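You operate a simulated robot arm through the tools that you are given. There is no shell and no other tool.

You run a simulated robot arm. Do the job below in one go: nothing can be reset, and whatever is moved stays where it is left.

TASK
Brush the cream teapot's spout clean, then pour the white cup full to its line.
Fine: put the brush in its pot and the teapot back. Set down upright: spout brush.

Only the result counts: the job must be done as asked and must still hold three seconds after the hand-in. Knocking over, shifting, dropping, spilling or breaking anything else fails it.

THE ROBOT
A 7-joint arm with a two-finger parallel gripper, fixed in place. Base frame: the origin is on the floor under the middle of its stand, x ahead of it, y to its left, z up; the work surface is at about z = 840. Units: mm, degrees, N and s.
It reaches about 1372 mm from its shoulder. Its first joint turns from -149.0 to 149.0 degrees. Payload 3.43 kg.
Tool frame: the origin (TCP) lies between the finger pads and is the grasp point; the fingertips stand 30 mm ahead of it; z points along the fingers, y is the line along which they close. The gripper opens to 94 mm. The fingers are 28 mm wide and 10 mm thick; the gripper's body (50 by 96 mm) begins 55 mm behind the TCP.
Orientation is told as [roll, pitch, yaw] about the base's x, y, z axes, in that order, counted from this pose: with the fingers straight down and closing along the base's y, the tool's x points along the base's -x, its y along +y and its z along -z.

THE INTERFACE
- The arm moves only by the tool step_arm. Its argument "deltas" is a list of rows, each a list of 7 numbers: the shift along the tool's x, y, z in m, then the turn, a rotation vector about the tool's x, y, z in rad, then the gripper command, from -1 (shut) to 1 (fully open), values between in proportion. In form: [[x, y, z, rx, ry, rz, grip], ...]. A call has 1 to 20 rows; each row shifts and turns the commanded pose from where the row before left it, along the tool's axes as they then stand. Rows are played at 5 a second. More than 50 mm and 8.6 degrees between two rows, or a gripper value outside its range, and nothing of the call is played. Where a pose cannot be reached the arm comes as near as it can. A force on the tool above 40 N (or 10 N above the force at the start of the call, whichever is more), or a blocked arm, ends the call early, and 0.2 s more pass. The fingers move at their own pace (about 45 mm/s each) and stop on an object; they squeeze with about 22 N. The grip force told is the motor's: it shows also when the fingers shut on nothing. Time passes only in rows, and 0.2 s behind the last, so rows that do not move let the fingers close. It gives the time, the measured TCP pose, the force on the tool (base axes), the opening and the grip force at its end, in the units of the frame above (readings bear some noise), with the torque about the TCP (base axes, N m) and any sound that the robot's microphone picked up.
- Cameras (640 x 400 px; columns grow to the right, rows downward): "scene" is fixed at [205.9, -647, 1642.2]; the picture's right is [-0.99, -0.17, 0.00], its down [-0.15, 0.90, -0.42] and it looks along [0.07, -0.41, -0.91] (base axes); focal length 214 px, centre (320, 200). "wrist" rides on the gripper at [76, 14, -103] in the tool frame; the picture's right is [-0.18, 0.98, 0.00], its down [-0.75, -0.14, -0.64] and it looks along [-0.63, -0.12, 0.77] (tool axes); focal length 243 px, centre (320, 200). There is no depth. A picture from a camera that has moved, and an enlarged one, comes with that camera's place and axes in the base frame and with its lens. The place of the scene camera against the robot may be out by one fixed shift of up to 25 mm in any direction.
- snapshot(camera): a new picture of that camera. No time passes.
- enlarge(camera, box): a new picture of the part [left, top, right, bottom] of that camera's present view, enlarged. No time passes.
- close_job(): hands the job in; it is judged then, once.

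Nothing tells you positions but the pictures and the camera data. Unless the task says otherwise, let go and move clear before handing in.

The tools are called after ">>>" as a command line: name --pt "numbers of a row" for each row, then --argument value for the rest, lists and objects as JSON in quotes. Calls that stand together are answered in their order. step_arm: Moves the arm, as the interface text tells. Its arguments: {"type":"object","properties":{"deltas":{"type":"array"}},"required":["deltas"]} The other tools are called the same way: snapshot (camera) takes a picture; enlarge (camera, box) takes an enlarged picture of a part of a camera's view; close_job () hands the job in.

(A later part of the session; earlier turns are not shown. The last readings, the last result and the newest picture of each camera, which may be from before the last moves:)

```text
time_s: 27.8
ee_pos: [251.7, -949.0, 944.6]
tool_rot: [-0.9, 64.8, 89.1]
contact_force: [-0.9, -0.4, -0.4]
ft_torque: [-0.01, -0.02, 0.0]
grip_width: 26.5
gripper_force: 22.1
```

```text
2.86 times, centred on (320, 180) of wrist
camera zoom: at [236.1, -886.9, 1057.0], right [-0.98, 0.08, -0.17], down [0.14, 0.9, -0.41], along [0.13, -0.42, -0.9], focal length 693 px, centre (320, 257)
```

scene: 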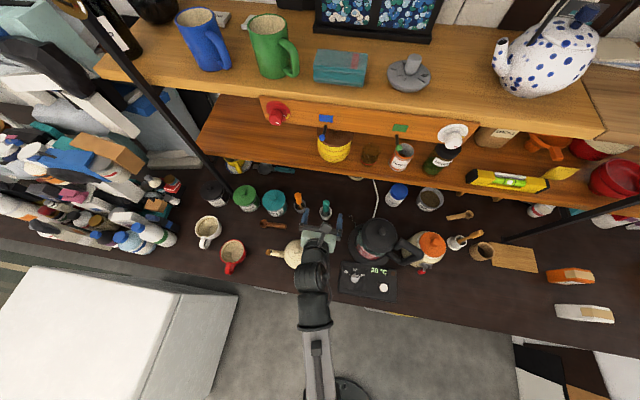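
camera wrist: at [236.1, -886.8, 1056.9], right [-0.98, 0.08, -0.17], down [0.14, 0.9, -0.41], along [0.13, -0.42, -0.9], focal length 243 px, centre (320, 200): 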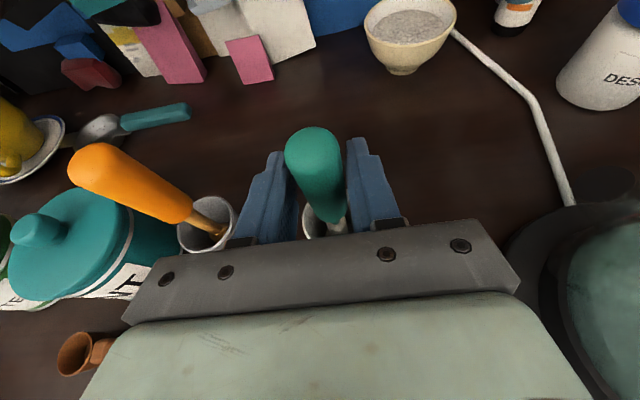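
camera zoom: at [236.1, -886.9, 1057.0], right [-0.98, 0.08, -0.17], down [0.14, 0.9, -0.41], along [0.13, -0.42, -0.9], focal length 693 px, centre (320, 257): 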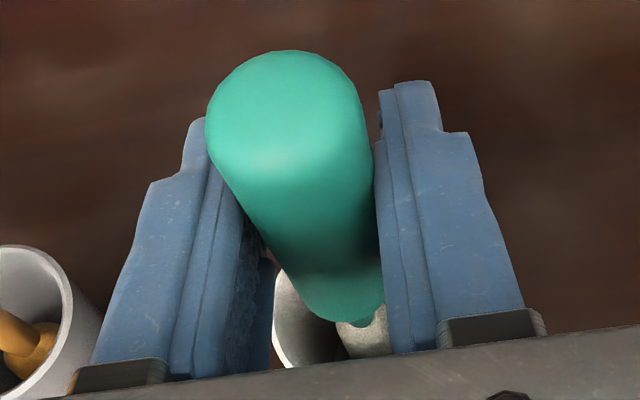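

Gripped firmly at 26.5 mm. I'll lift straight up in small steps and check that the pot stays behind.

>>> step_arm --pt "0.0045 0 -0.0021 0 0 0 -1" --pt "0.009 0 -0.0042 0 0 0 -1" --pt "0.0136 0 -0.0063 0 0 0 -1" --pt "0.0136 0 -0.0063 0 0 0 -1" --pt "0.0136 0 -0.0063 0 0 0 -1" --pt "0.009 0 -0.0042 0 0 0 -1" --pt "0 0 0 0 0 0 -1"

>>> snapshot --camera "wrist"

>>> enlarge --camera "scene" --box '[270, 160, 390, 260]'

```text
time_s: 29.4
ee_pos: [250.9, -949.1, 1014.4]
tool_rot: [-1.1, 64.8, 89.1]
contact_force: [-0.9, -0.2, -0.5]
ft_torque: [-0.02, 0.01, 0.05]
grip_width: 26.4
gripper_force: 21.9
```

```text
taken
camera wrist: at [236.4, -886.5, 1126.8], right [-0.98, 0.08, -0.17], down [0.14, 0.9, -0.41], along [0.13, -0.42, -0.9], focal length 243 px, centre (320, 200)
```

wrist: 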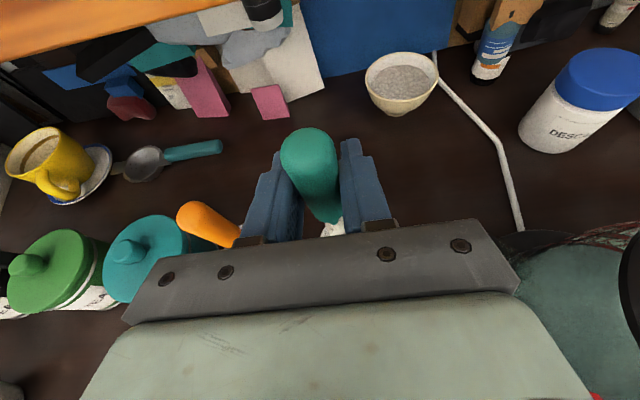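

```text
4.00 times, centred on (330, 210) of scene
camera zoom: at [205.9, -647.0, 1642.2], right [-0.99, -0.17, 0.0], down [-0.15, 0.9, -0.42], along [0.07, -0.41, -0.91], focal length 858 px, centre (280, 160)
```

zoom: 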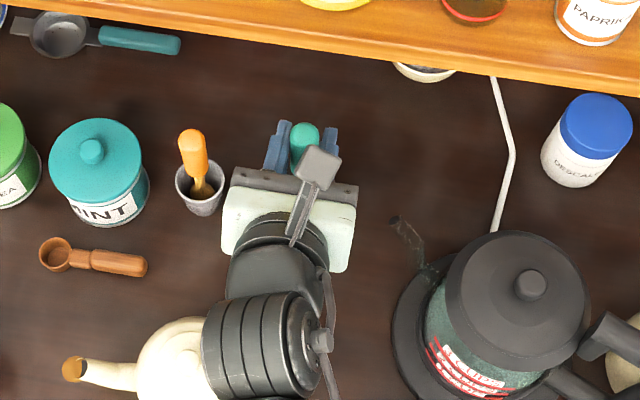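

>>> step_arm --pt "0.009 0 -0.0042 0 0 0 -1" --pt "0.006 0 -0.0035 0 0 0 -1" --pt "-0.004 0 -0.009 0 0 0 -1" --pt "-0.0085 0 -0.018 0 0 0 -1" --pt "-0.0085 0 -0.018 0 0 0 -1" --pt "-0.0085 0 -0.018 0 0 0 -1" --pt "-0.004 0 -0.009 0 0 0 -1" --pt "0 0 0 0 0 0 -1"

>>> snapshot --camera "wrist"

>>> enlarge --camera "scene" --box '[270, 160, 390, 260]'

```text
time_s: 31.2
ee_pos: [253.2, -868.8, 1031.6]
tool_rot: [-1.0, 64.8, 89.1]
contact_force: [0.4, 0.5, 0.4]
ft_torque: [-0.02, 0.0, 0.0]
grip_width: 26.4
gripper_force: 22.3
```

```text
taken
camera wrist: at [236.1, -806.7, 1144.5], right [-0.98, 0.08, -0.17], down [0.14, 0.9, -0.41], along [0.13, -0.42, -0.9], focal length 243 px, centre (320, 200)
```

wrist: 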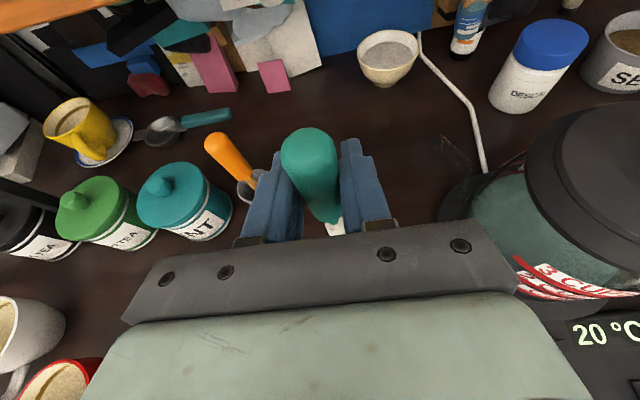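

```text
4.00 times, centred on (330, 210) of scene
camera zoom: at [205.9, -647.0, 1642.2], right [-0.99, -0.17, 0.0], down [-0.15, 0.9, -0.42], along [0.07, -0.41, -0.91], focal length 858 px, centre (280, 160)
```

zoom: 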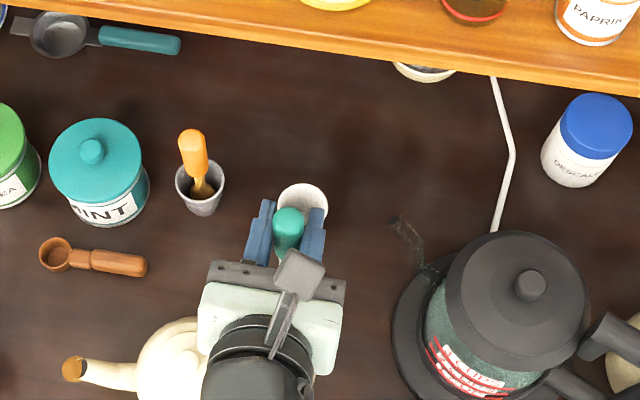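

The pot stayed in place and the brush is free. The spout mouth works out at about (411, −758, 918), pointing outward and up at ~55°. I'll rise, move past the spout's front, then tilt the brush to match.

>>> step_arm --pt "0.01 0 -0.005 0 0 0 -1" --pt "0.022 0 -0.01 0 0 0 -1" --pt "0.013 0 -0.006 0 0 0 -1" --pt "-0.003 -0.0125 -0.006 0 0 0 -1" --pt "-0.006 -0.027 -0.0128 0 0 0 -1" --pt "-0.006 -0.027 -0.0128 0 0 0 -1" --pt "-0.006 -0.027 -0.0128 0 0 0 -1" --pt "-0.006 -0.027 -0.0128 0 0 0 -1" --pt "-0.006 -0.027 -0.0128 0 0 0 -1" --pt "-0.006 -0.027 -0.0128 0 0 0 -1" --pt "-0.006 -0.027 -0.0128 0 0 0 -1" --pt "-0.006 -0.027 -0.0128 0 0 0 -1" --pt "-0.003 -0.0145 -0.0066 0 0 0 -1" --pt "0 0 0 0 0 0 -1"

>>> step_arm --pt "0 0 0 -0.0213 0 -0.0453 -1" --pt "0 0 0 -0.0341 0 -0.0724 -1" --pt "0 0 0 -0.0341 0 -0.0724 -1" --pt "0 0 0 -0.0341 0 -0.0724 -1" --pt "0 0 0 -0.0341 0 -0.0724 -1" --pt "0 0 0 -0.0341 0 -0.0724 -1" --pt "0 0 0 -0.0341 0 -0.0724 -1" --pt "0 0 0 -0.03 0 -0.0638 -1" --pt "0 0 0 0.0374 0.0283 -0.0176 -1" --pt "0 0 0 0.0598 0.0452 -0.0281 -1" --pt "0 0 0 0.0598 0.0452 -0.0281 -1" --pt "0 0 0 0.0598 0.0452 -0.0281 -1" --pt "0 0 0 0.0112 0.0085 -0.0053 -1" --pt "0 0 0 0 0 0 -1"

>>> snapshot --camera "wrist"

>>> enlarge --camera "scene" --box '[190, 180, 350, 290]'

```text
time_s: 34.2
ee_pos: [491.9, -742.5, 1083.9]
tool_rot: [-1.1, 64.8, 88.9]
contact_force: [-0.3, -0.3, 0.1]
ft_torque: [0.03, 0.01, 0.01]
grip_width: 26.6
gripper_force: 21.3
```

```text
time_s: 37.2
ee_pos: [493.5, -741.0, 1084.1]
tool_rot: [57.7, 48.8, 157.6]
contact_force: [-0.2, 0.2, -0.8]
ft_torque: [-0.01, 0.01, 0.0]
grip_width: 26.4
gripper_force: 22.2
```

```text
taken
camera wrist: at [523.4, -667.1, 1184.1], right [-0.89, -0.2, 0.41], down [-0.38, 0.83, -0.42], along [-0.26, -0.53, -0.81], focal length 243 px, centre (320, 200)
```

wrist: 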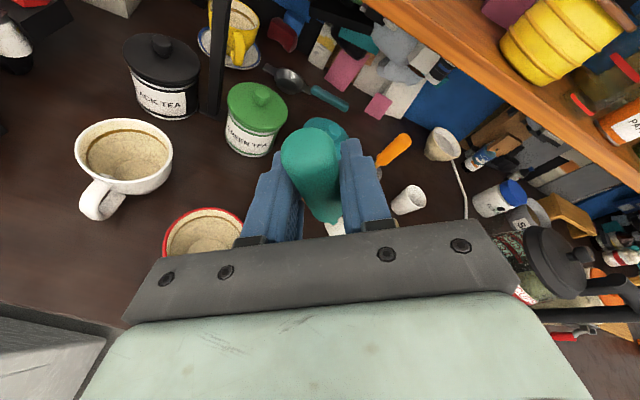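

```text
3.64 times, centred on (270, 235) of scene
camera zoom: at [205.9, -647.0, 1642.2], right [-0.99, -0.17, 0.0], down [-0.15, 0.9, -0.42], along [0.07, -0.41, -0.91], focal length 780 px, centre (502, 73)
```

zoom: 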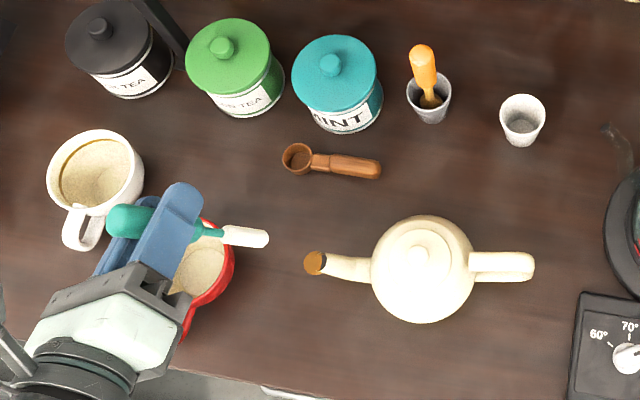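

The brush is held well and points toward the spout. I'll zoom in to check its true direction and the length of its bristles.

>>> enlarge --camera "scene" --box '[205, 215, 295, 275]'

>>> enlarge --camera "wrist" --box '[240, 110, 400, 250]'

```text
6.67 times, centred on (250, 245) of scene
camera zoom: at [205.9, -647.0, 1642.2], right [-0.99, -0.17, 0.0], down [-0.15, 0.9, -0.42], along [0.07, -0.41, -0.91], focal length 1430 px, centre (787, -100)
```

zoom: 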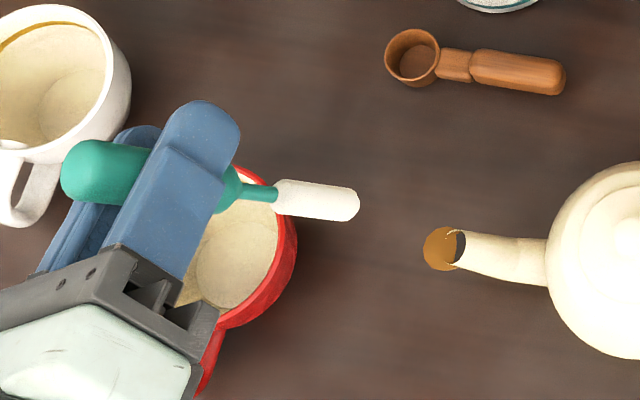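

```text
2.86 times, centred on (320, 180) of wrist
camera zoom: at [523.4, -667.1, 1184.1], right [-0.89, -0.2, 0.41], down [-0.38, 0.83, -0.42], along [-0.26, -0.53, -0.81], focal length 693 px, centre (320, 257)
```

zoom: 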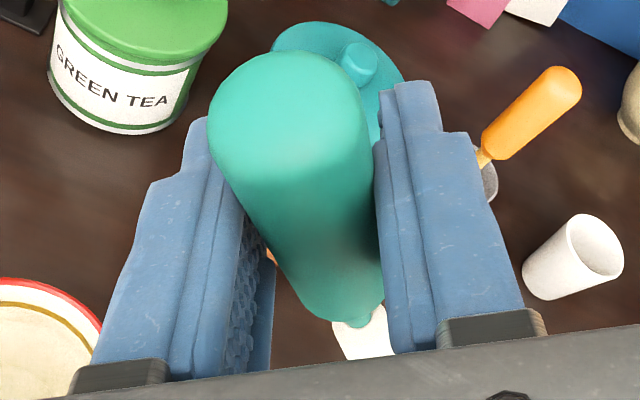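

The bristles are a slim 13 mm cylinder about 41 mm long, ending ~99 mm from the grip point; direction is within about 5° of the spout axis. I'll trim the yaw and bring the tip to ~30 mm in front of the mouth.

>>> step_arm --pt "0 0 0 -0.0325 -0.0245 0.0153 -1" --pt "0 0 0 -0.0325 -0.0245 0.0153 -1" --pt "-0.01 -0.006 0.005 0 0 0 -1" --pt "-0.015 -0.009 0.0073 0 0 0 -1" --pt "-0.015 -0.009 0.0073 0 0 0 -1" --pt "-0.01 -0.006 0.005 0 0 0 -1" --pt "0 0 0 0 0 0 -1"

>>> enlarge --camera "scene" --box '[225, 225, 315, 285]'

>>> snapshot --camera "wrist"

```text
time_s: 38.8
ee_pos: [487.2, -743.2, 1020.8]
tool_rot: [57.8, 48.7, 152.6]
contact_force: [0.1, -0.6, -0.8]
ft_torque: [0.02, -0.01, -0.01]
grip_width: 26.4
gripper_force: 21.9
```

```text
6.67 times, centred on (270, 255) of scene
camera zoom: at [205.9, -647.0, 1642.2], right [-0.99, -0.17, 0.0], down [-0.15, 0.9, -0.42], along [0.07, -0.41, -0.91], focal length 1430 px, centre (653, -167)
```

zoom: 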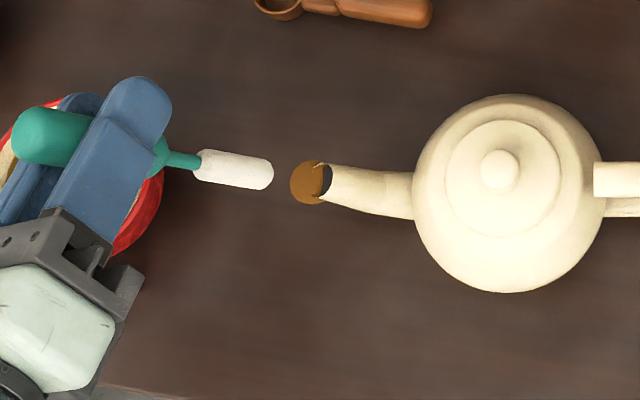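

```text
taken
camera wrist: at [523.7, -672.1, 1121.2], right [-0.9, -0.12, 0.41], down [-0.3, 0.86, -0.42], along [-0.3, -0.5, -0.81], focal length 243 px, centre (320, 200)
```

wrist: 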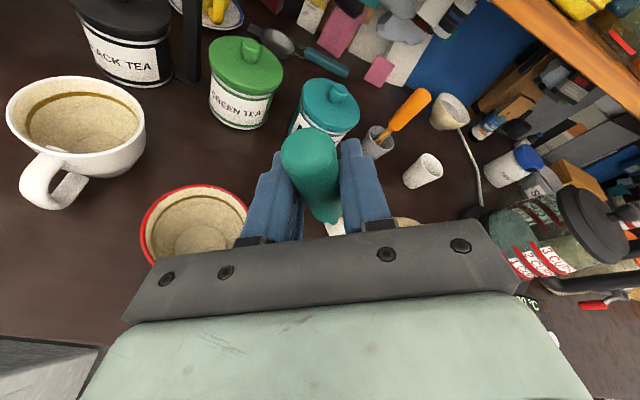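

The bristle tip is lined up with the mouth. I'll advance along the spout axis in small steps and watch the force and picture.

>>> step_arm --pt "-0.0046 0.0002 0.0021 0 0 0 -1" --pt "-0.0068 0.0003 0.0031 0 0 0 -1" --pt "-0.0046 0.0002 0.0021 0 0 0 -1" --pt "0 0 0 0 0 0 -1"

>>> enlarge --camera "scene" --box '[225, 225, 315, 285]'

```text
time_s: 39.8
ee_pos: [477.4, -747.1, 1007.0]
tool_rot: [57.8, 48.7, 152.4]
contact_force: [0.6, 0.3, -0.7]
ft_torque: [0.01, -0.02, 0.0]
grip_width: 26.1
gripper_force: 21.7
```

```text
6.67 times, centred on (270, 255) of scene
camera zoom: at [205.9, -647.0, 1642.2], right [-0.99, -0.17, 0.0], down [-0.15, 0.9, -0.42], along [0.07, -0.41, -0.91], focal length 1430 px, centre (653, -167)
```

zoom: 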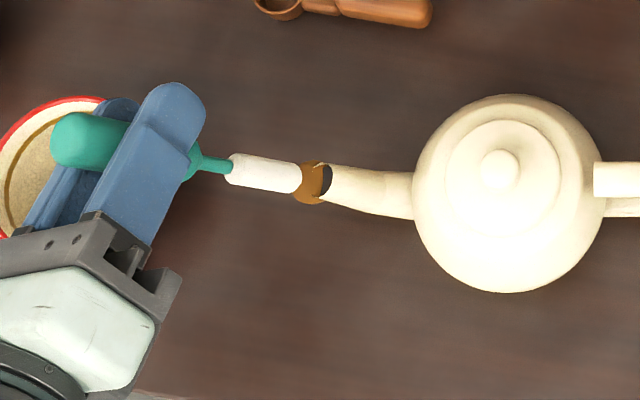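

>>> step_arm --pt "-0.0037 0.0002 0.0017 0 0 0 -1" --pt "-0.0037 0.0002 0.0017 0 0 0 -1" --pt "0 0 0 0 0 0 -1"

>>> enlarge --camera "scene" --box '[245, 235, 295, 275]'

```text
time_s: 40.6
ee_pos: [472.9, -747.0, 1001.8]
tool_rot: [57.9, 48.7, 152.7]
contact_force: [11.7, 1.2, 16.0]
ft_torque: [-0.12, -0.02, 0.05]
grip_width: 26.8
gripper_force: 22.4
```

```text
10.00 times, centred on (270, 255) of scene
camera zoom: at [205.9, -647.0, 1642.2], right [-0.99, -0.17, 0.0], down [-0.15, 0.9, -0.42], along [0.07, -0.41, -0.91], focal length 2145 px, centre (820, -350)
```

zoom: 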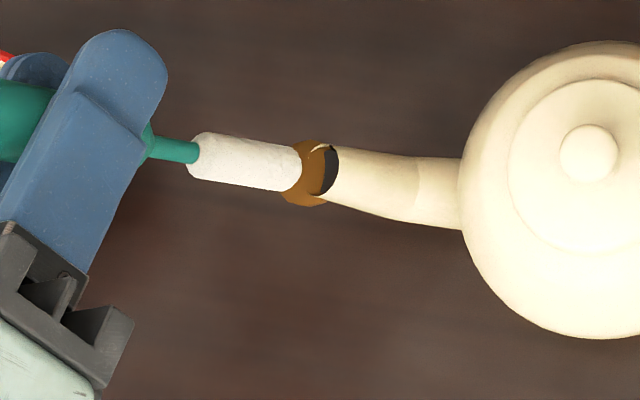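

The bristles now press on the mouth with about 20 N along the axis. I'll back off slightly and look whether the deposit changed.

>>> step_arm --pt "0.0046 -0.0002 -0.0021 0 0 0 -1" --pt "0.0092 -0.0004 -0.0042 0 0 0 -1" --pt "0 0 0 0 0 0 -1"

>>> enlarge --camera "scene" --box '[245, 235, 295, 275]'

```text
time_s: 41.4
ee_pos: [480.7, -744.4, 1011.5]
tool_rot: [57.7, 48.5, 152.5]
contact_force: [-0.8, -0.1, -0.2]
ft_torque: [-0.01, -0.01, 0.02]
grip_width: 26.1
gripper_force: 22.1
```

```text
10.00 times, centred on (270, 255) of scene
camera zoom: at [205.9, -647.0, 1642.2], right [-0.99, -0.17, 0.0], down [-0.15, 0.9, -0.42], along [0.07, -0.41, -0.91], focal length 2145 px, centre (820, -350)
```

zoom: 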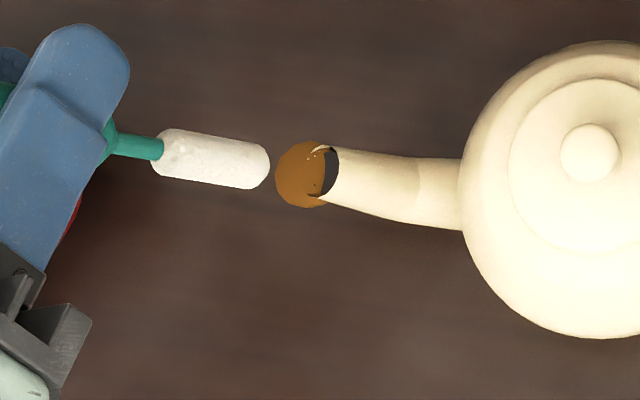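

The lip shows slightly more than before, so the bristles do seem to act on it. I'll do several in-and-out strokes at light contact.

>>> step_arm --pt "-0.0064 0.0003 0.0029 0 0 0 -1" --pt "-0.0037 0.0002 0.0017 0 0 0 -1" --pt "0.0046 -0.0002 -0.0021 0 0 0 -1" --pt "-0.0046 0.0002 0.0021 0 0 0 -1" --pt "0.0046 -0.0002 -0.0021 0 0 0 -1" --pt "-0.0046 0.0002 0.0021 0 0 0 -1" --pt "0.0046 -0.0002 -0.0021 0 0 0 -1" --pt "-0.0046 0.0002 0.0021 0 0 0 -1" --pt "0.0046 -0.0002 -0.0021 0 0 0 -1" --pt "-0.0046 0.0002 0.0021 0 0 0 -1" --pt "0.0046 -0.0002 -0.0021 0 0 0 -1" --pt "-0.0046 0.0002 0.0021 0 0 0 -1" --pt "0.0055 -0.0003 -0.0025 0 0 0 -1" --pt "0.0064 -0.0003 -0.0029 0 0 0 -1" --pt "0 0 0 0 0 0 -1"

>>> enlarge --camera "scene" --box '[245, 235, 295, 275]'

```text
time_s: 44.6
ee_pos: [482.7, -745.4, 1014.7]
tool_rot: [57.7, 48.7, 152.5]
contact_force: [0.1, 0.3, -0.5]
ft_torque: [0.0, -0.02, 0.01]
grip_width: 26.4
gripper_force: 22.3
```

```text
10.00 times, centred on (270, 255) of scene
camera zoom: at [205.9, -647.0, 1642.2], right [-0.99, -0.17, 0.0], down [-0.15, 0.9, -0.42], along [0.07, -0.41, -0.91], focal length 2145 px, centre (820, -350)
```

zoom: 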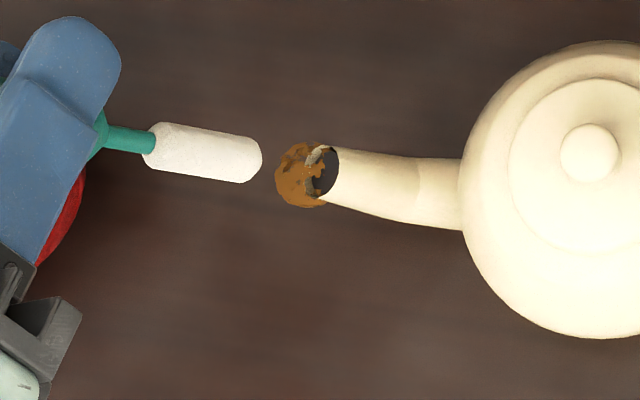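

It works: the deposit is breaking up. I'll keep brushing.

>>> step_arm --pt "-0.0073 0.0003 0.0033 0 0 0 -1" --pt "-0.0055 0.0002 0.0025 0 0 0 -1" --pt "0.0046 -0.0002 -0.0021 0 0 0 -1" --pt "-0.0046 0.0002 0.0021 0 0 0 -1" --pt "0.0046 -0.0002 -0.0021 0 0 0 -1" --pt "-0.0046 0.0002 0.0021 0 0 0 -1" --pt "0.0046 -0.0002 -0.0021 0 0 0 -1" --pt "-0.0046 0.0002 0.0021 0 0 0 -1" --pt "0.0046 -0.0002 -0.0021 0 0 0 -1" --pt "-0.0046 0.0002 0.0021 0 0 0 -1" --pt "0.0046 -0.0002 -0.0021 0 0 0 -1" --pt "-0.0046 0.0002 0.0021 0 0 0 -1" --pt "0.0046 -0.0002 -0.0021 0 0 0 -1" --pt "-0.0046 0.0002 0.0021 0 0 0 -1" --pt "0.0046 -0.0002 -0.0021 0 0 0 -1" --pt "-0.0046 0.0002 0.0021 0 0 0 -1" --pt "0.0055 -0.0003 -0.0025 0 0 0 -1" --pt "0.0073 -0.0003 -0.0033 0 0 0 -1" --pt "0 0 0 0 0 0 -1"

>>> enlarge --camera "scene" --box '[245, 235, 295, 275]'

```text
time_s: 48.6
ee_pos: [482.8, -746.3, 1014.2]
tool_rot: [57.8, 48.7, 152.5]
contact_force: [0.6, -0.2, -1.2]
ft_torque: [0.01, 0.03, 0.01]
grip_width: 26.5
gripper_force: 22.1
```

```text
10.00 times, centred on (270, 255) of scene
camera zoom: at [205.9, -647.0, 1642.2], right [-0.99, -0.17, 0.0], down [-0.15, 0.9, -0.42], along [0.07, -0.41, -0.91], focal length 2145 px, centre (820, -350)
```

zoom: 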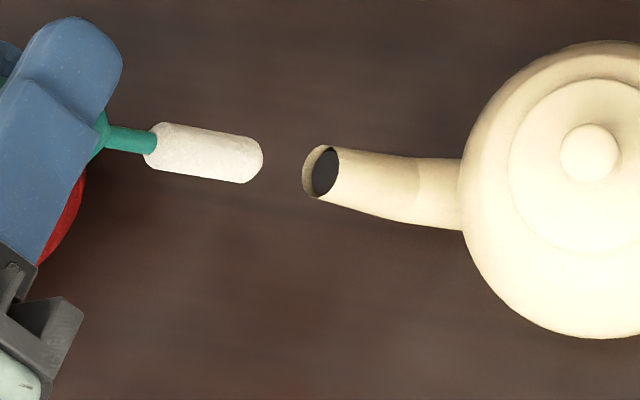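

The spout is clean and the teapot hasn't moved. Now I'll take the brush back the way it came, returning it to upright over its white pot.

>>> step_arm --pt "0.0085 0.0045 -0.0044 0 0 0 -1" --pt "0.0162 0.0085 -0.0084 0 0 0 -1" --pt "0.0162 0.0085 -0.0084 0 0 0 -1" --pt "0.0162 0.0085 -0.0084 0 0 0 -1" --pt "0 0 0 -0.03 -0.0228 0.0141 -1" --pt "0 0 0 -0.0543 -0.0411 0.0255 -1" --pt "0 0 0 -0.0543 -0.0411 0.0255 -1" --pt "0 0 0 -0.0244 -0.0184 0.0115 -1" --pt "0 0 0 0.032 0 0.068 -1" --pt "0 0 0 0.032 0 0.068 -1" --pt "0 0 0 0.032 0 0.068 -1" --pt "0 0 0 0.032 0 0.068 -1" --pt "0 0 0 0.032 0 0.068 -1" --pt "0 0 0 0.032 0 0.068 -1" --pt "0 0 0 0.032 0 0.068 -1" --pt "0 0 0 0.0319 0 0.0675 -1" --pt "0 0 0 0 0 0 -1"

>>> snapshot --camera "scene"

```text
time_s: 52.2
ee_pos: [492.3, -740.4, 1084.7]
tool_rot: [-1.3, 64.8, 88.9]
contact_force: [-0.4, 0.0, -0.3]
ft_torque: [-0.05, 0.04, -0.02]
grip_width: 26.6
gripper_force: 21.7
```

```text
taken
```

scene: 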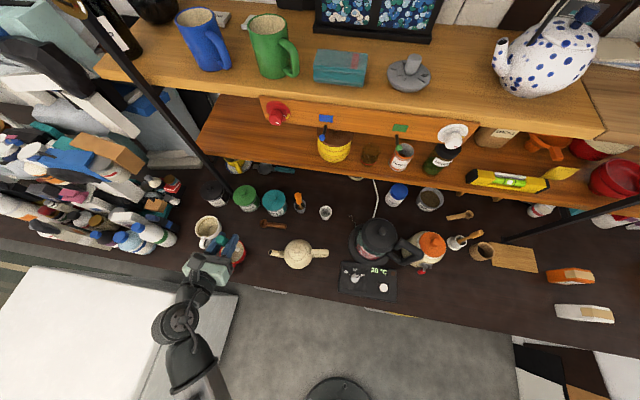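

>>> step_arm --pt "0.003 0.0125 0.006 0 0 0 -1" --pt "0.006 0.027 0.0128 0 0 0 -1" --pt "0.006 0.027 0.0128 0 0 0 -1" --pt "0.006 0.027 0.0128 0 0 0 -1" --pt "0.006 0.027 0.0128 0 0 0 -1" --pt "0.006 0.027 0.0128 0 0 0 -1" --pt "0.006 0.027 0.0128 0 0 0 -1" --pt "0.006 0.027 0.0128 0 0 0 -1" --pt "0.006 0.027 0.0128 0 0 0 -1" --pt "0.003 0.0145 0.0066 0 0 0 -1" --pt "0 0 0 0 0 0 -1"

>>> snapshot --camera "wrist"

>>> enlarge --camera "scene" --box '[270, 160, 390, 260]'

```text
time_s: 54.6
ee_pos: [250.4, -866.4, 1080.2]
tool_rot: [-1.1, 64.8, 89.0]
contact_force: [-0.9, -0.4, -0.7]
ft_torque: [-0.04, 0.06, 0.0]
grip_width: 26.3
gripper_force: 21.5
```

```text
taken
camera wrist: at [234.4, -805.0, 1192.7], right [-0.98, 0.08, -0.17], down [0.14, 0.9, -0.41], along [0.13, -0.42, -0.9], focal length 243 px, centre (320, 200)
```

wrist: 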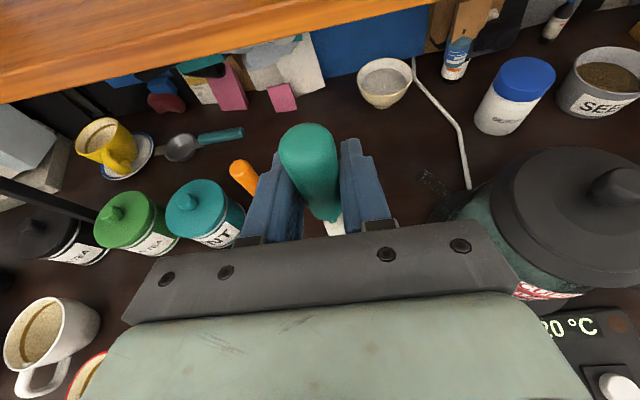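

```text
4.00 times, centred on (330, 210) of scene
camera zoom: at [205.9, -647.0, 1642.2], right [-0.99, -0.17, 0.0], down [-0.15, 0.9, -0.42], along [0.07, -0.41, -0.91], focal length 858 px, centre (280, 160)
```

zoom: 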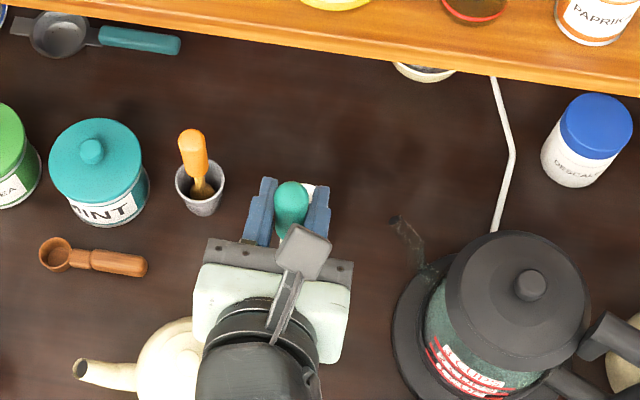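

>>> step_arm --pt "-0.005 -0.0005 0.009 0 0 0 -1" --pt "-0.0098 -0.0005 0.017 0 0 0 -1" --pt "-0.0098 -0.0005 0.017 0 0 0 -1" --pt "-0.0048 -0.0005 0.009 0 0 0 -1" --pt "0.0065 -0.0005 0.0138 0 0 0 -1" --pt "0.0065 -0.0005 0.0138 0 0 0 -1" --pt "0.0055 -0.0005 0.0118 0 0 0 -1" --pt "0.0025 -0.0002 0.005 0 0 0 -1" --pt "0 0 0 0 0 0 -1"

>>> snapshot --camera "wrist"

>>> enlarge --camera "scene" --box '[290, 180, 360, 230]'

```text
time_s: 56.6
ee_pos: [252.7, -950.8, 1033.2]
tool_rot: [-1.1, 64.8, 89.0]
contact_force: [0.1, 0.7, -1.4]
ft_torque: [-0.03, 0.04, -0.01]
grip_width: 26.1
gripper_force: 21.9
```

```text
taken
camera wrist: at [237.4, -889.8, 1144.5], right [-0.98, 0.08, -0.17], down [0.14, 0.9, -0.41], along [0.13, -0.42, -0.9], focal length 243 px, centre (320, 200)
```

wrist: 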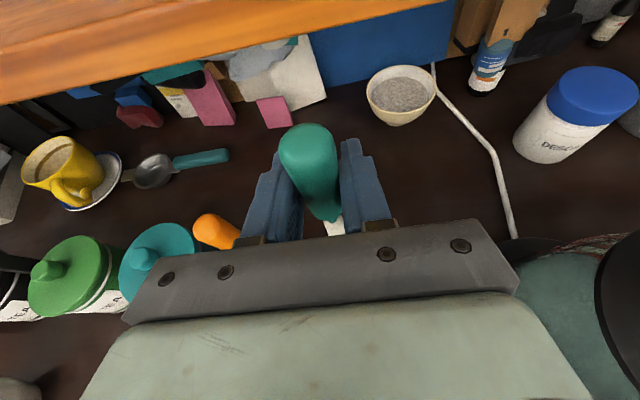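

```text
8.00 times, centred on (325, 205) of scene
camera zoom: at [205.9, -647.0, 1642.2], right [-0.99, -0.17, 0.0], down [-0.15, 0.9, -0.42], along [0.07, -0.41, -0.91], focal length 1716 px, centre (280, 160)
```

zoom: 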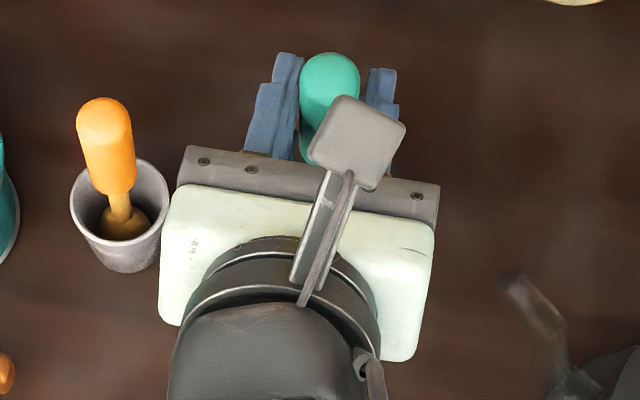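

>>> step_arm --pt "-0.001 0.0012 -0.0021 0 0 0 -1" --pt "-0.0068 0 0.0032 0 0 0 -1" --pt "-0.0118 0 0.0055 0 0 0 -1" --pt "-0.0118 0 0.0055 0 0 0 -1" --pt "-0.0118 0 0.0055 0 0 0 -1" --pt "-0.0118 0 0.0055 0 0 0 -1" --pt "-0.0068 0 0.0032 0 0 0 -1" --pt "0 0 0 0 0 0 -1"

>>> snapshot --camera "wrist"

>>> enlarge --camera "scene" --box '[290, 180, 360, 230]'

```text
time_s: 58.4
ee_pos: [252.7, -949.3, 966.2]
tool_rot: [-1.2, 64.8, 89.0]
contact_force: [0.0, -0.1, -0.5]
ft_torque: [0.02, -0.01, -0.01]
grip_width: 26.7
gripper_force: 21.9
```

```text
taken
camera wrist: at [237.6, -887.0, 1078.1], right [-0.98, 0.08, -0.17], down [0.14, 0.9, -0.41], along [0.13, -0.43, -0.9], focal length 243 px, centre (320, 200)
```

wrist: 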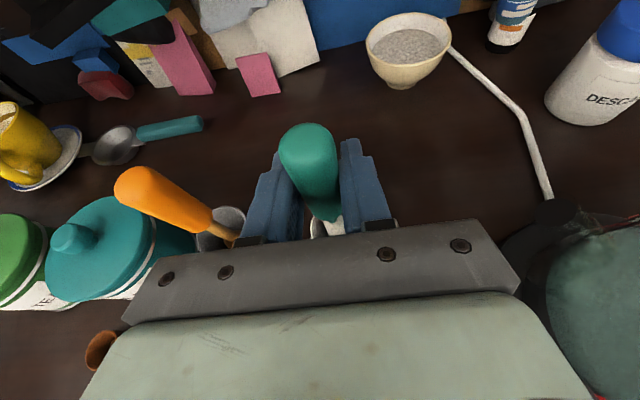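

```text
8.00 times, centred on (325, 205) of scene
camera zoom: at [205.9, -647.0, 1642.2], right [-0.99, -0.17, 0.0], down [-0.15, 0.9, -0.42], along [0.07, -0.41, -0.91], focal length 1716 px, centre (280, 160)
```

zoom: 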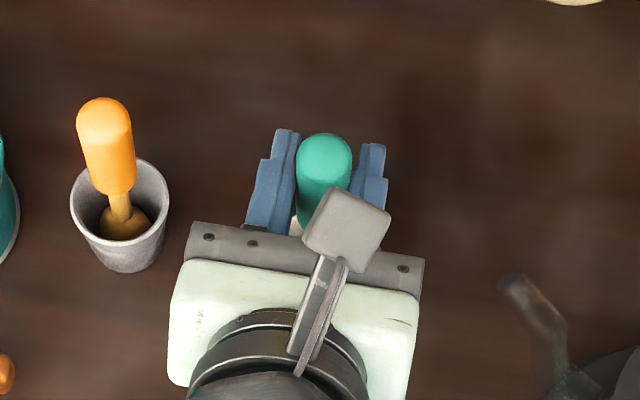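

>>> step_arm --pt "-0.0045 0.0005 0.0021 0 0 0 -1" --pt "-0.0045 0.0005 0.0021 0 0 0 -1" --pt "-0.0036 0 0.0017 0 0 0 -1" --pt "0 0 0 0 0 0 -1"

```text
time_s: 59.4
ee_pos: [253.6, -949.7, 950.8]
tool_rot: [-1.2, 64.8, 89.1]
contact_force: [0.5, 0.5, 0.8]
ft_torque: [-0.01, -0.01, 0.0]
grip_width: 26.1
gripper_force: 21.6
```

>>> step_arm --pt "-0.0018 0.0005 0.0009 0 0 0 -1" --pt "-0.0018 0.0005 0.0009 0 0 0 -1" --pt "0 0 0 0 0 0 -1"

```text
time_s: 60.2
ee_pos: [251.9, -947.9, 948.1]
tool_rot: [-1.0, 64.8, 89.0]
contact_force: [-0.2, 0.6, 0.1]
ft_torque: [0.0, -0.01, 0.03]
grip_width: 26.3
gripper_force: 22.0
```

>>> step_arm --pt "-0.0018 0 0.0009 0 0 0 -1" --pt "0 0 0 0 0 0 -1"

>>> step_arm --pt "-0.0014 0 0.0006 0 0 0 -1" --pt "0 0 0 0 0 0 -1"

```text
time_s: 60.8
ee_pos: [251.5, -948.7, 944.8]
tool_rot: [-1.1, 64.9, 89.0]
contact_force: [-0.3, 0.7, 0.3]
ft_torque: [0.0, -0.01, 0.0]
grip_width: 26.3
gripper_force: 21.8
```

```text
time_s: 61.4
ee_pos: [252.3, -947.6, 944.1]
tool_rot: [-1.1, 64.8, 89.0]
contact_force: [0.4, 0.0, 0.7]
ft_torque: [0.0, 0.0, 0.02]
grip_width: 26.6
gripper_force: 21.4
```

>>> step_arm --pt "-0.0014 0 0.0006 0 0 0 -1" --pt "0 0 0 0 0 0 -1"

>>> step_arm --pt "-0.0014 0 0.0006 0 0 0 -1" --pt "0 0 0 0 0 0 -1"

```text
time_s: 62.0
ee_pos: [251.3, -948.5, 942.6]
tool_rot: [-1.1, 64.8, 89.1]
contact_force: [-0.3, -0.1, -0.4]
ft_torque: [0.02, 0.01, 0.02]
grip_width: 26.5
gripper_force: 22.0
```

```text
time_s: 62.6
ee_pos: [251.1, -948.9, 941.9]
tool_rot: [-1.1, 65.0, 89.0]
contact_force: [-0.3, -1.6, 9.2]
ft_torque: [-0.13, 0.0, 0.01]
grip_width: 26.4
gripper_force: 22.0
```

The brush has touched the pot floor. I'll release gently and back away along the finger direction.

>>> step_arm --pt "0.0005 0 -0.0002 0 0 0 -1" --pt "0 0 0 0 0 0 -0.42" --pt "0 0 0 0 0 0 -0.3" --pt "0 0 0 0 0 0 0.0" --pt "0 0 0 0 0 0 0.5" --pt "0 0 0 0 0 0 0.8" --pt "0 0 0 0 0 0 0.8"

>>> snapshot --camera "wrist"

```text
time_s: 64.2
ee_pos: [251.9, -948.7, 941.8]
tool_rot: [-1.1, 64.8, 89.1]
contact_force: [-0.1, 0.3, -0.3]
ft_torque: [0.0, 0.02, 0.0]
grip_width: 84.7
gripper_force: 0.0
```

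```text
taken
camera wrist: at [236.0, -886.7, 1054.0], right [-0.98, 0.08, -0.17], down [0.14, 0.9, -0.41], along [0.13, -0.42, -0.9], focal length 243 px, centre (320, 200)
```

wrist: 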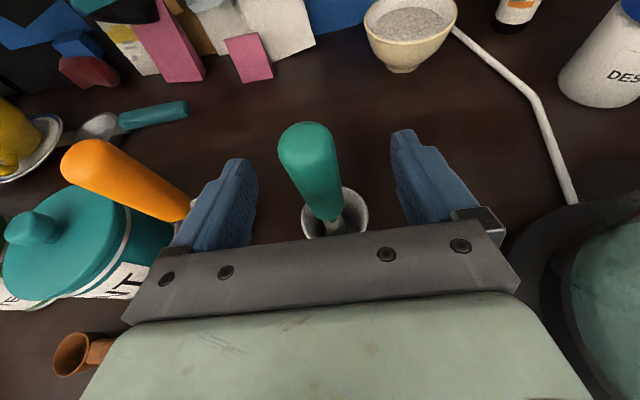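

The brush stands in its pot. Backing straight out.

>>> step_arm --pt "0 0 -0.008 0 0 0 0.8" --pt "0 0 -0.018 0 0 0 0.8" --pt "0 0 -0.025 0 0 0 0.8" --pt "0 0 -0.025 0 0 0 0.8" --pt "0.01 0 -0.02 0 0 0 0.8" --pt "0.02 0 -0.01 0 0 0 0.8" --pt "0.02 0 -0.01 0 0 0 0.8" --pt "0 0 0 0 0 0 0.8"

>>> snapshot --camera "wrist"

>>> enlarge --camera "scene" --box '[260, 180, 360, 280]'

```text
time_s: 66.0
ee_pos: [249.0, -863.9, 1036.1]
tool_rot: [-1.0, 64.8, 89.1]
contact_force: [0.2, -0.6, 0.1]
ft_torque: [-0.01, -0.01, -0.01]
grip_width: 84.7
gripper_force: 0.2
```

```text
taken
camera wrist: at [234.3, -802.7, 1148.4], right [-0.98, 0.08, -0.17], down [0.14, 0.9, -0.41], along [0.13, -0.42, -0.9], focal length 243 px, centre (320, 200)
```

wrist: 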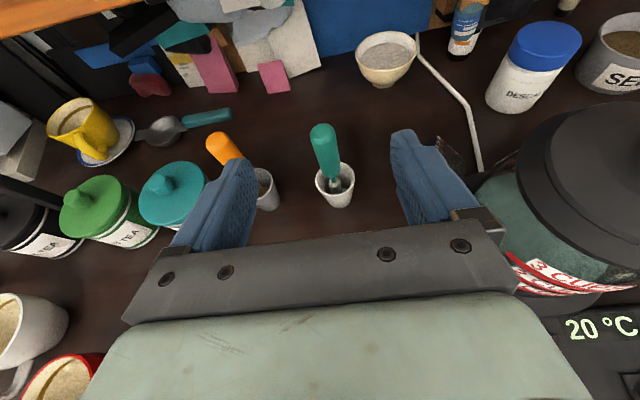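

```text
4.00 times, centred on (310, 230) of scene
camera zoom: at [205.9, -647.0, 1642.2], right [-0.99, -0.17, 0.0], down [-0.15, 0.9, -0.42], along [0.07, -0.41, -0.91], focal length 858 px, centre (360, 80)
```

zoom: 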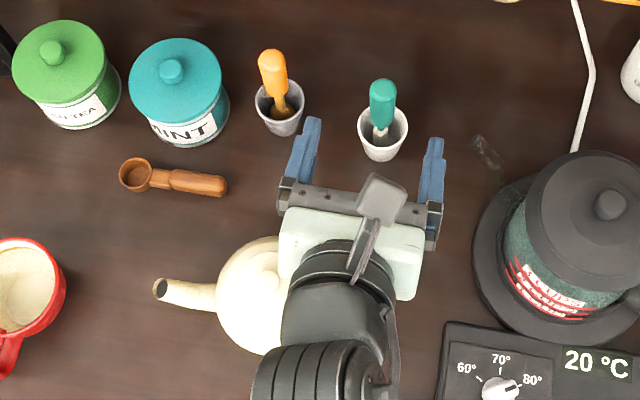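

The brush is upright in its pot. Next is the teapot: I plan to grip its top handle bar (about z=912, from (273,−786) to (221,−793)). I'll rise and test turning the tool so its x-axis points along the spout.

>>> step_arm --pt "0.008 0 -0.012 0 0 0 0.8" --pt "0.016 0 -0.026 0 0 0 0.8" --pt "0.016 0 -0.026 0 0 0 0.8" --pt "0.016 0 -0.026 0 0 0 0.8" --pt "0.0156 0 -0.026 0 0 0 0.8" --pt "0 0 0 0 -0.06 0 0.8" --pt "0 0 0 0 -0.1 0 0.8" --pt "0 0 0 0 -0.1 0 0.8" --pt "0 0 0 0 -0.1 0 0.8" --pt "0 0 0 0 -0.1 0 0.8" --pt "0 0 0 0 -0.1 0 0.8" --pt "0 0 0 0 -0.1 0 0.8" --pt "0 0 0 0 -0.04 0 0.8" --pt "0 0 0 0 0 0 0.8"

>>> snapshot --camera "wrist"

```text
time_s: 69.0
ee_pos: [249.5, -789.3, 1151.4]
tool_rot: [-0.5, 24.6, 89.8]
contact_force: [-0.1, 0.5, 0.9]
ft_torque: [0.01, 0.01, 0.05]
grip_width: 84.9
gripper_force: 0.0
```

```text
taken
camera wrist: at [233.5, -814.7, 1275.3], right [-0.98, 0.17, -0.08], down [0.14, 0.95, 0.27], along [0.13, 0.25, -0.96], focal length 243 px, centre (320, 200)
```

wrist: 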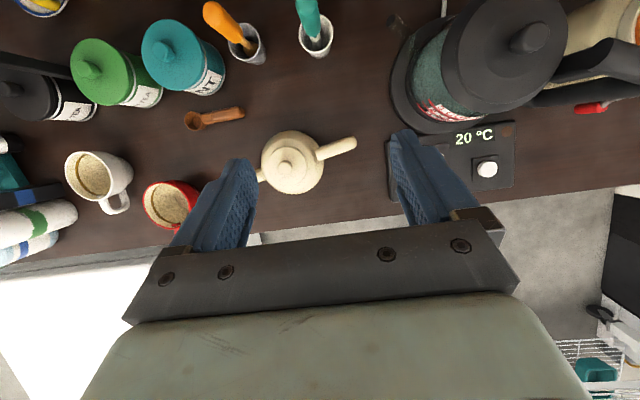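

>>> step_arm --pt "0 0 0 0.0212 0 -0.0453 0.8" --pt "0 0 0 0.0423 0 -0.0906 0.8" --pt "0 0 0 0.0423 0 -0.0906 0.8" --pt "0 0 0 0.0423 0 -0.0906 0.8" --pt "0 0 0 0.0423 0 -0.0906 0.8" --pt "0 0 0 0.0423 0 -0.0906 0.8" --pt "0 0 0 0.0423 0 -0.0906 0.8" --pt "0 0 0 0.0423 0 -0.0906 0.8" --pt "0 0 0 0.0423 0 -0.0906 0.8" --pt "0 0 0 0.0212 0 -0.0453 0.8" --pt "0 0 0 0 0 0 0.8"

>>> snapshot --camera "scene"

```text
time_s: 71.4
ee_pos: [260.3, -787.1, 1149.8]
tool_rot: [-0.8, 24.8, 97.4]
contact_force: [0.3, 0.6, -0.5]
ft_torque: [0.0, -0.02, 0.01]
grip_width: 84.6
gripper_force: 0.1
out of reach, approached as far as the arm can: row 2, 3, 4, 5, 6, 7, 8, 9, 10
```

```text
taken
```

scene: 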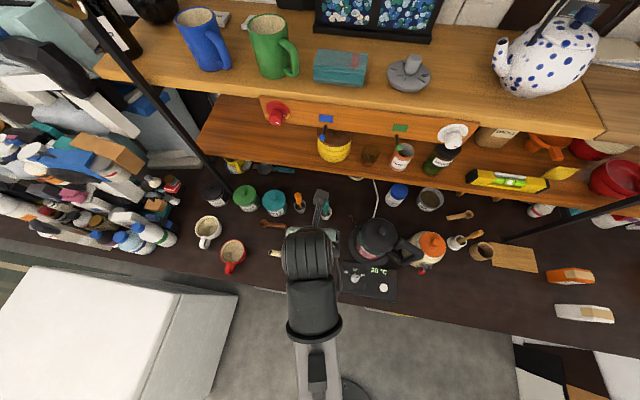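

Turning that far isn't reachable, so I'll use another grasp: fingers coming horizontally from the robot side with the closing axis upright, one finger above the top handle bar and one inside the loop; pouring is then a roll about the fingers. I'll untilt and turn back to ~11° yaw first.

>>> step_arm --pt "0 0 0 0 -0.05 0 0.8" --pt "0 0 0 0 -0.1 0 0.8" --pt "0 0 0 0 -0.1 0 0.8" --pt "0 0 0 0 -0.1 0 0.8" --pt "0 0 0 0 -0.08 0 0.8" --pt "0 0 0 0 0 0.06 0.8" --pt "0 0 0 0 0 0.1 0.8" --pt "0 0 0 0 0 0.1 0.8" --pt "0 0 0 0 0 0.1 0.8" --pt "0 0 0 0 0 0.1 0.8" --pt "0 0 0 0 0 0.1 0.8" --pt "0 0 0 0 0 0.1 0.8" --pt "0 0 0 0 0 0.1 0.8" --pt "0 0 0 0 0 0.1 0.8" --pt "0 0 0 0 0 0.1 0.8" --pt "0 0 0 0 0 0.1 0.8" --pt "0 0 0 0 0 0.1 0.8" --pt "0 0 0 0 0 0.1 0.8" --pt "0 0 0 0 0 0.1 0.8" --pt "0 0 0 0 0 0.1 0.8"

```text
time_s: 75.6
ee_pos: [261.1, -788.0, 1150.0]
tool_rot: [-0.1, -0.7, 13.9]
contact_force: [0.1, -0.4, 0.9]
ft_torque: [0.0, 0.01, -0.01]
grip_width: 84.6
gripper_force: 0.0
```

>>> step_arm --pt "0 0.015 0.006 0 0 0.025 0.4" --pt "0 0.026 0.01 0 0 0.025 0" --pt "0.001 0.026 0.01 0 0 0 -0.2" --pt "0.001 0.026 0.01 0 0 0 -0.2" --pt "0 0.008 0.004 0.05 0 0 -0.2" --pt "0 0 0 0.1 0 0 -0.2" --pt "0 0 0 0.1 0 0 -0.2" --pt "0 0 0 0.1 0 0 -0.2" --pt "0 0 0 0.1 0 0 -0.2" --pt "0 0 0 0.1 0 0 -0.2" --pt "0 0 0 0.1 0 0 -0.2" --pt "0 0 0 0.1 0 0 -0.2" --pt "0 0 0 0.1 0 0 -0.2" --pt "0 0 0 0.1 0 0 -0.2" --pt "0 0 0 0.1 0 0 -0.2" --pt "0 0 0 0.1 0 0 -0.2" --pt "0 0 0 0.072 0 0 -0.2" --pt "0 0 0 0 0 0 -0.2"

>>> snapshot --camera "wrist"

>>> snapshot --camera "scene"

```text
time_s: 79.4
ee_pos: [238.5, -689.7, 1109.7]
tool_rot: [-70.3, -0.6, 11.2]
contact_force: [-1.1, 0.0, 0.2]
ft_torque: [0.04, 0.0, 0.0]
grip_width: 37.5
gripper_force: 0.1
```

```text
taken
camera wrist: at [143.0, -603.4, 1129.4], right [0.13, 0.36, -0.92], down [0.63, 0.69, 0.36], along [0.77, -0.62, -0.14], focal length 243 px, centre (320, 200)
```

wrist: 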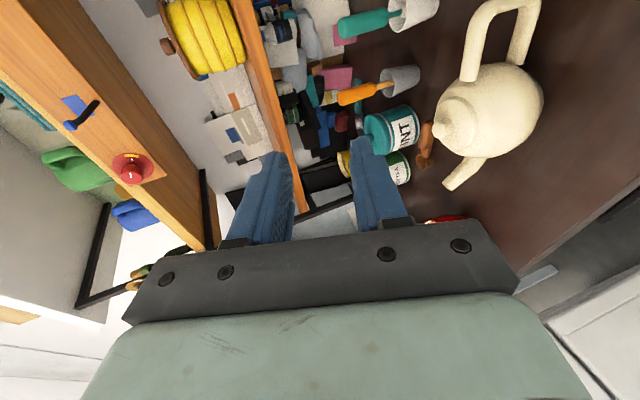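

```text
taken
```

scene: 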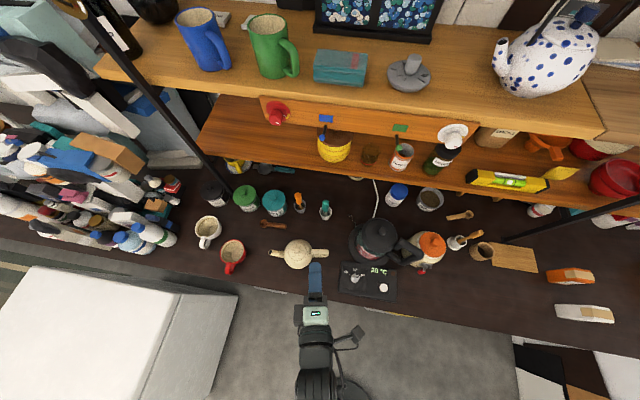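

The orientation is reached. I'll descend toward a pre-grasp spot on the robot side of the handle and look again.

>>> step_arm --pt "0 0.012 0.0043 0 0 0 -0.2" --pt "0 0.026 0.0093 0 0 0 -0.2" --pt "0 0.028 0.01 0 0 0 -0.2" --pt "0 0.028 0.01 0 0 0 -0.2" --pt "0 0.02 0.0072 0 0 0 -0.2" --pt "0 0.01 0.0036 0 0 0 -0.2" --pt "0 0 0 0 0 0 -0.2"

>>> snapshot --camera "wrist"

>>> enlarge --camera "wrist" --box '[250, 0, 450, 220]'

```text
time_s: 81.0
ee_pos: [239.8, -690.2, 977.8]
tool_rot: [-70.1, -0.6, 11.2]
contact_force: [-0.2, 0.2, 0.2]
ft_torque: [-0.01, -0.02, 0.0]
grip_width: 37.6
gripper_force: 0.1
```

```text
taken
camera wrist: at [144.4, -602.2, 997.8], right [0.13, 0.36, -0.92], down [0.63, 0.69, 0.36], along [0.77, -0.62, -0.14], focal length 243 px, centre (320, 200)
```

wrist: 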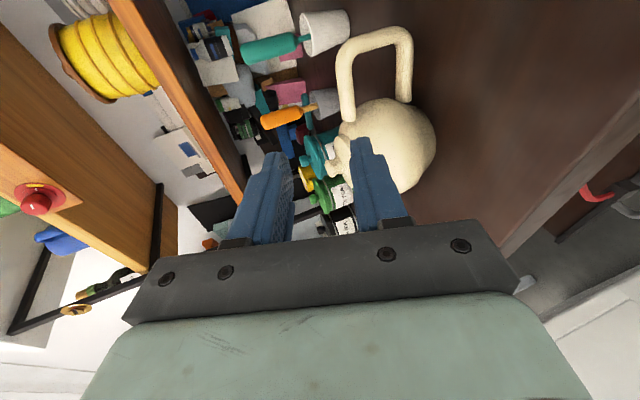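

```text
1.82 times, centred on (350, 110) of wrist
camera zoom: at [144.4, -602.2, 997.8], right [0.13, 0.36, -0.92], down [0.63, 0.69, 0.36], along [0.77, -0.62, -0.14], focal length 441 px, centre (266, 364)
```

zoom: 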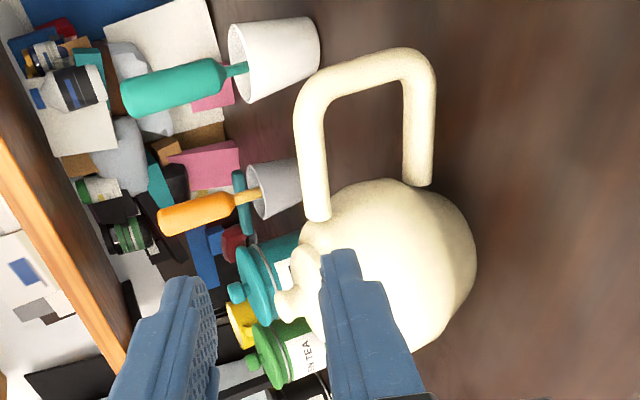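

The top handle bar is centred at about z=913 (≈16 mm thick) with a ~40 mm loop below it; my grasp target is (253, −789, 913). I'll move to the pre-grasp point 80 mm out.

>>> step_arm --pt "0.001 0.005 0.006 0 0 0 -0.06" --pt "0.002 0.009 0.012 0 0 0 -0.06" --pt "0.002 0.009 0.012 0 0 0 -0.06" --pt "0.001 0.0037 0.0057 0 0 0 -0.06" --pt "0 0 0 0 0 0 -0.06"

>>> snapshot --camera "wrist"

>>> enlarge --camera "wrist" --box '[220, 0, 420, 240]'

>>> enlarge --camera "scene" --box '[270, 220, 370, 320]'

```text
time_s: 82.2
ee_pos: [237.5, -714.3, 940.4]
tool_rot: [-70.1, -0.7, 11.2]
contact_force: [0.2, -0.5, -0.8]
ft_torque: [-0.02, 0.0, 0.01]
grip_width: 44.2
gripper_force: 0.1
```

```text
taken
camera wrist: at [144.0, -627.8, 960.2], right [0.13, 0.36, -0.92], down [0.63, 0.69, 0.36], along [0.77, -0.62, -0.14], focal length 243 px, centre (320, 200)
```

wrist: 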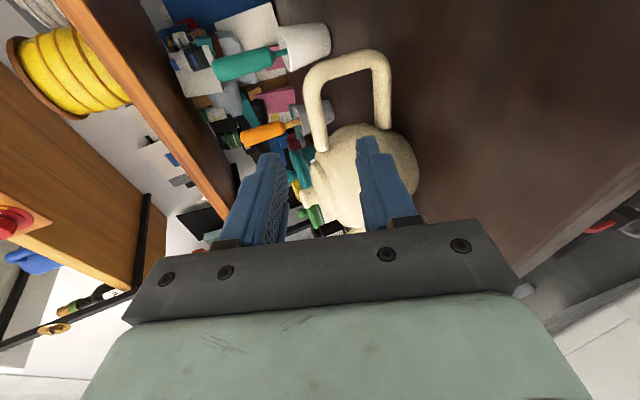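

```text
1.67 times, centred on (320, 120) of wrist
camera zoom: at [144.0, -627.8, 960.2], right [0.13, 0.36, -0.92], down [0.63, 0.69, 0.36], along [0.77, -0.62, -0.14], focal length 404 px, centre (320, 333)
```

zoom: 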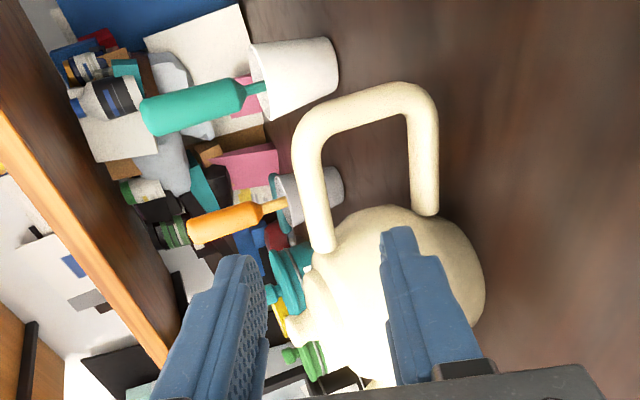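

```text
4.00 times, centred on (320, 270) of scene
camera zoom: at [205.9, -647.0, 1642.2], right [-0.99, -0.17, 0.0], down [-0.15, 0.9, -0.42], along [0.07, -0.41, -0.91], focal length 858 px, centre (320, -80)
```

zoom: 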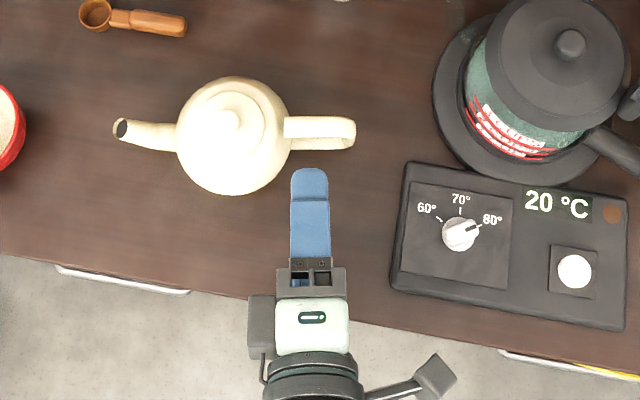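

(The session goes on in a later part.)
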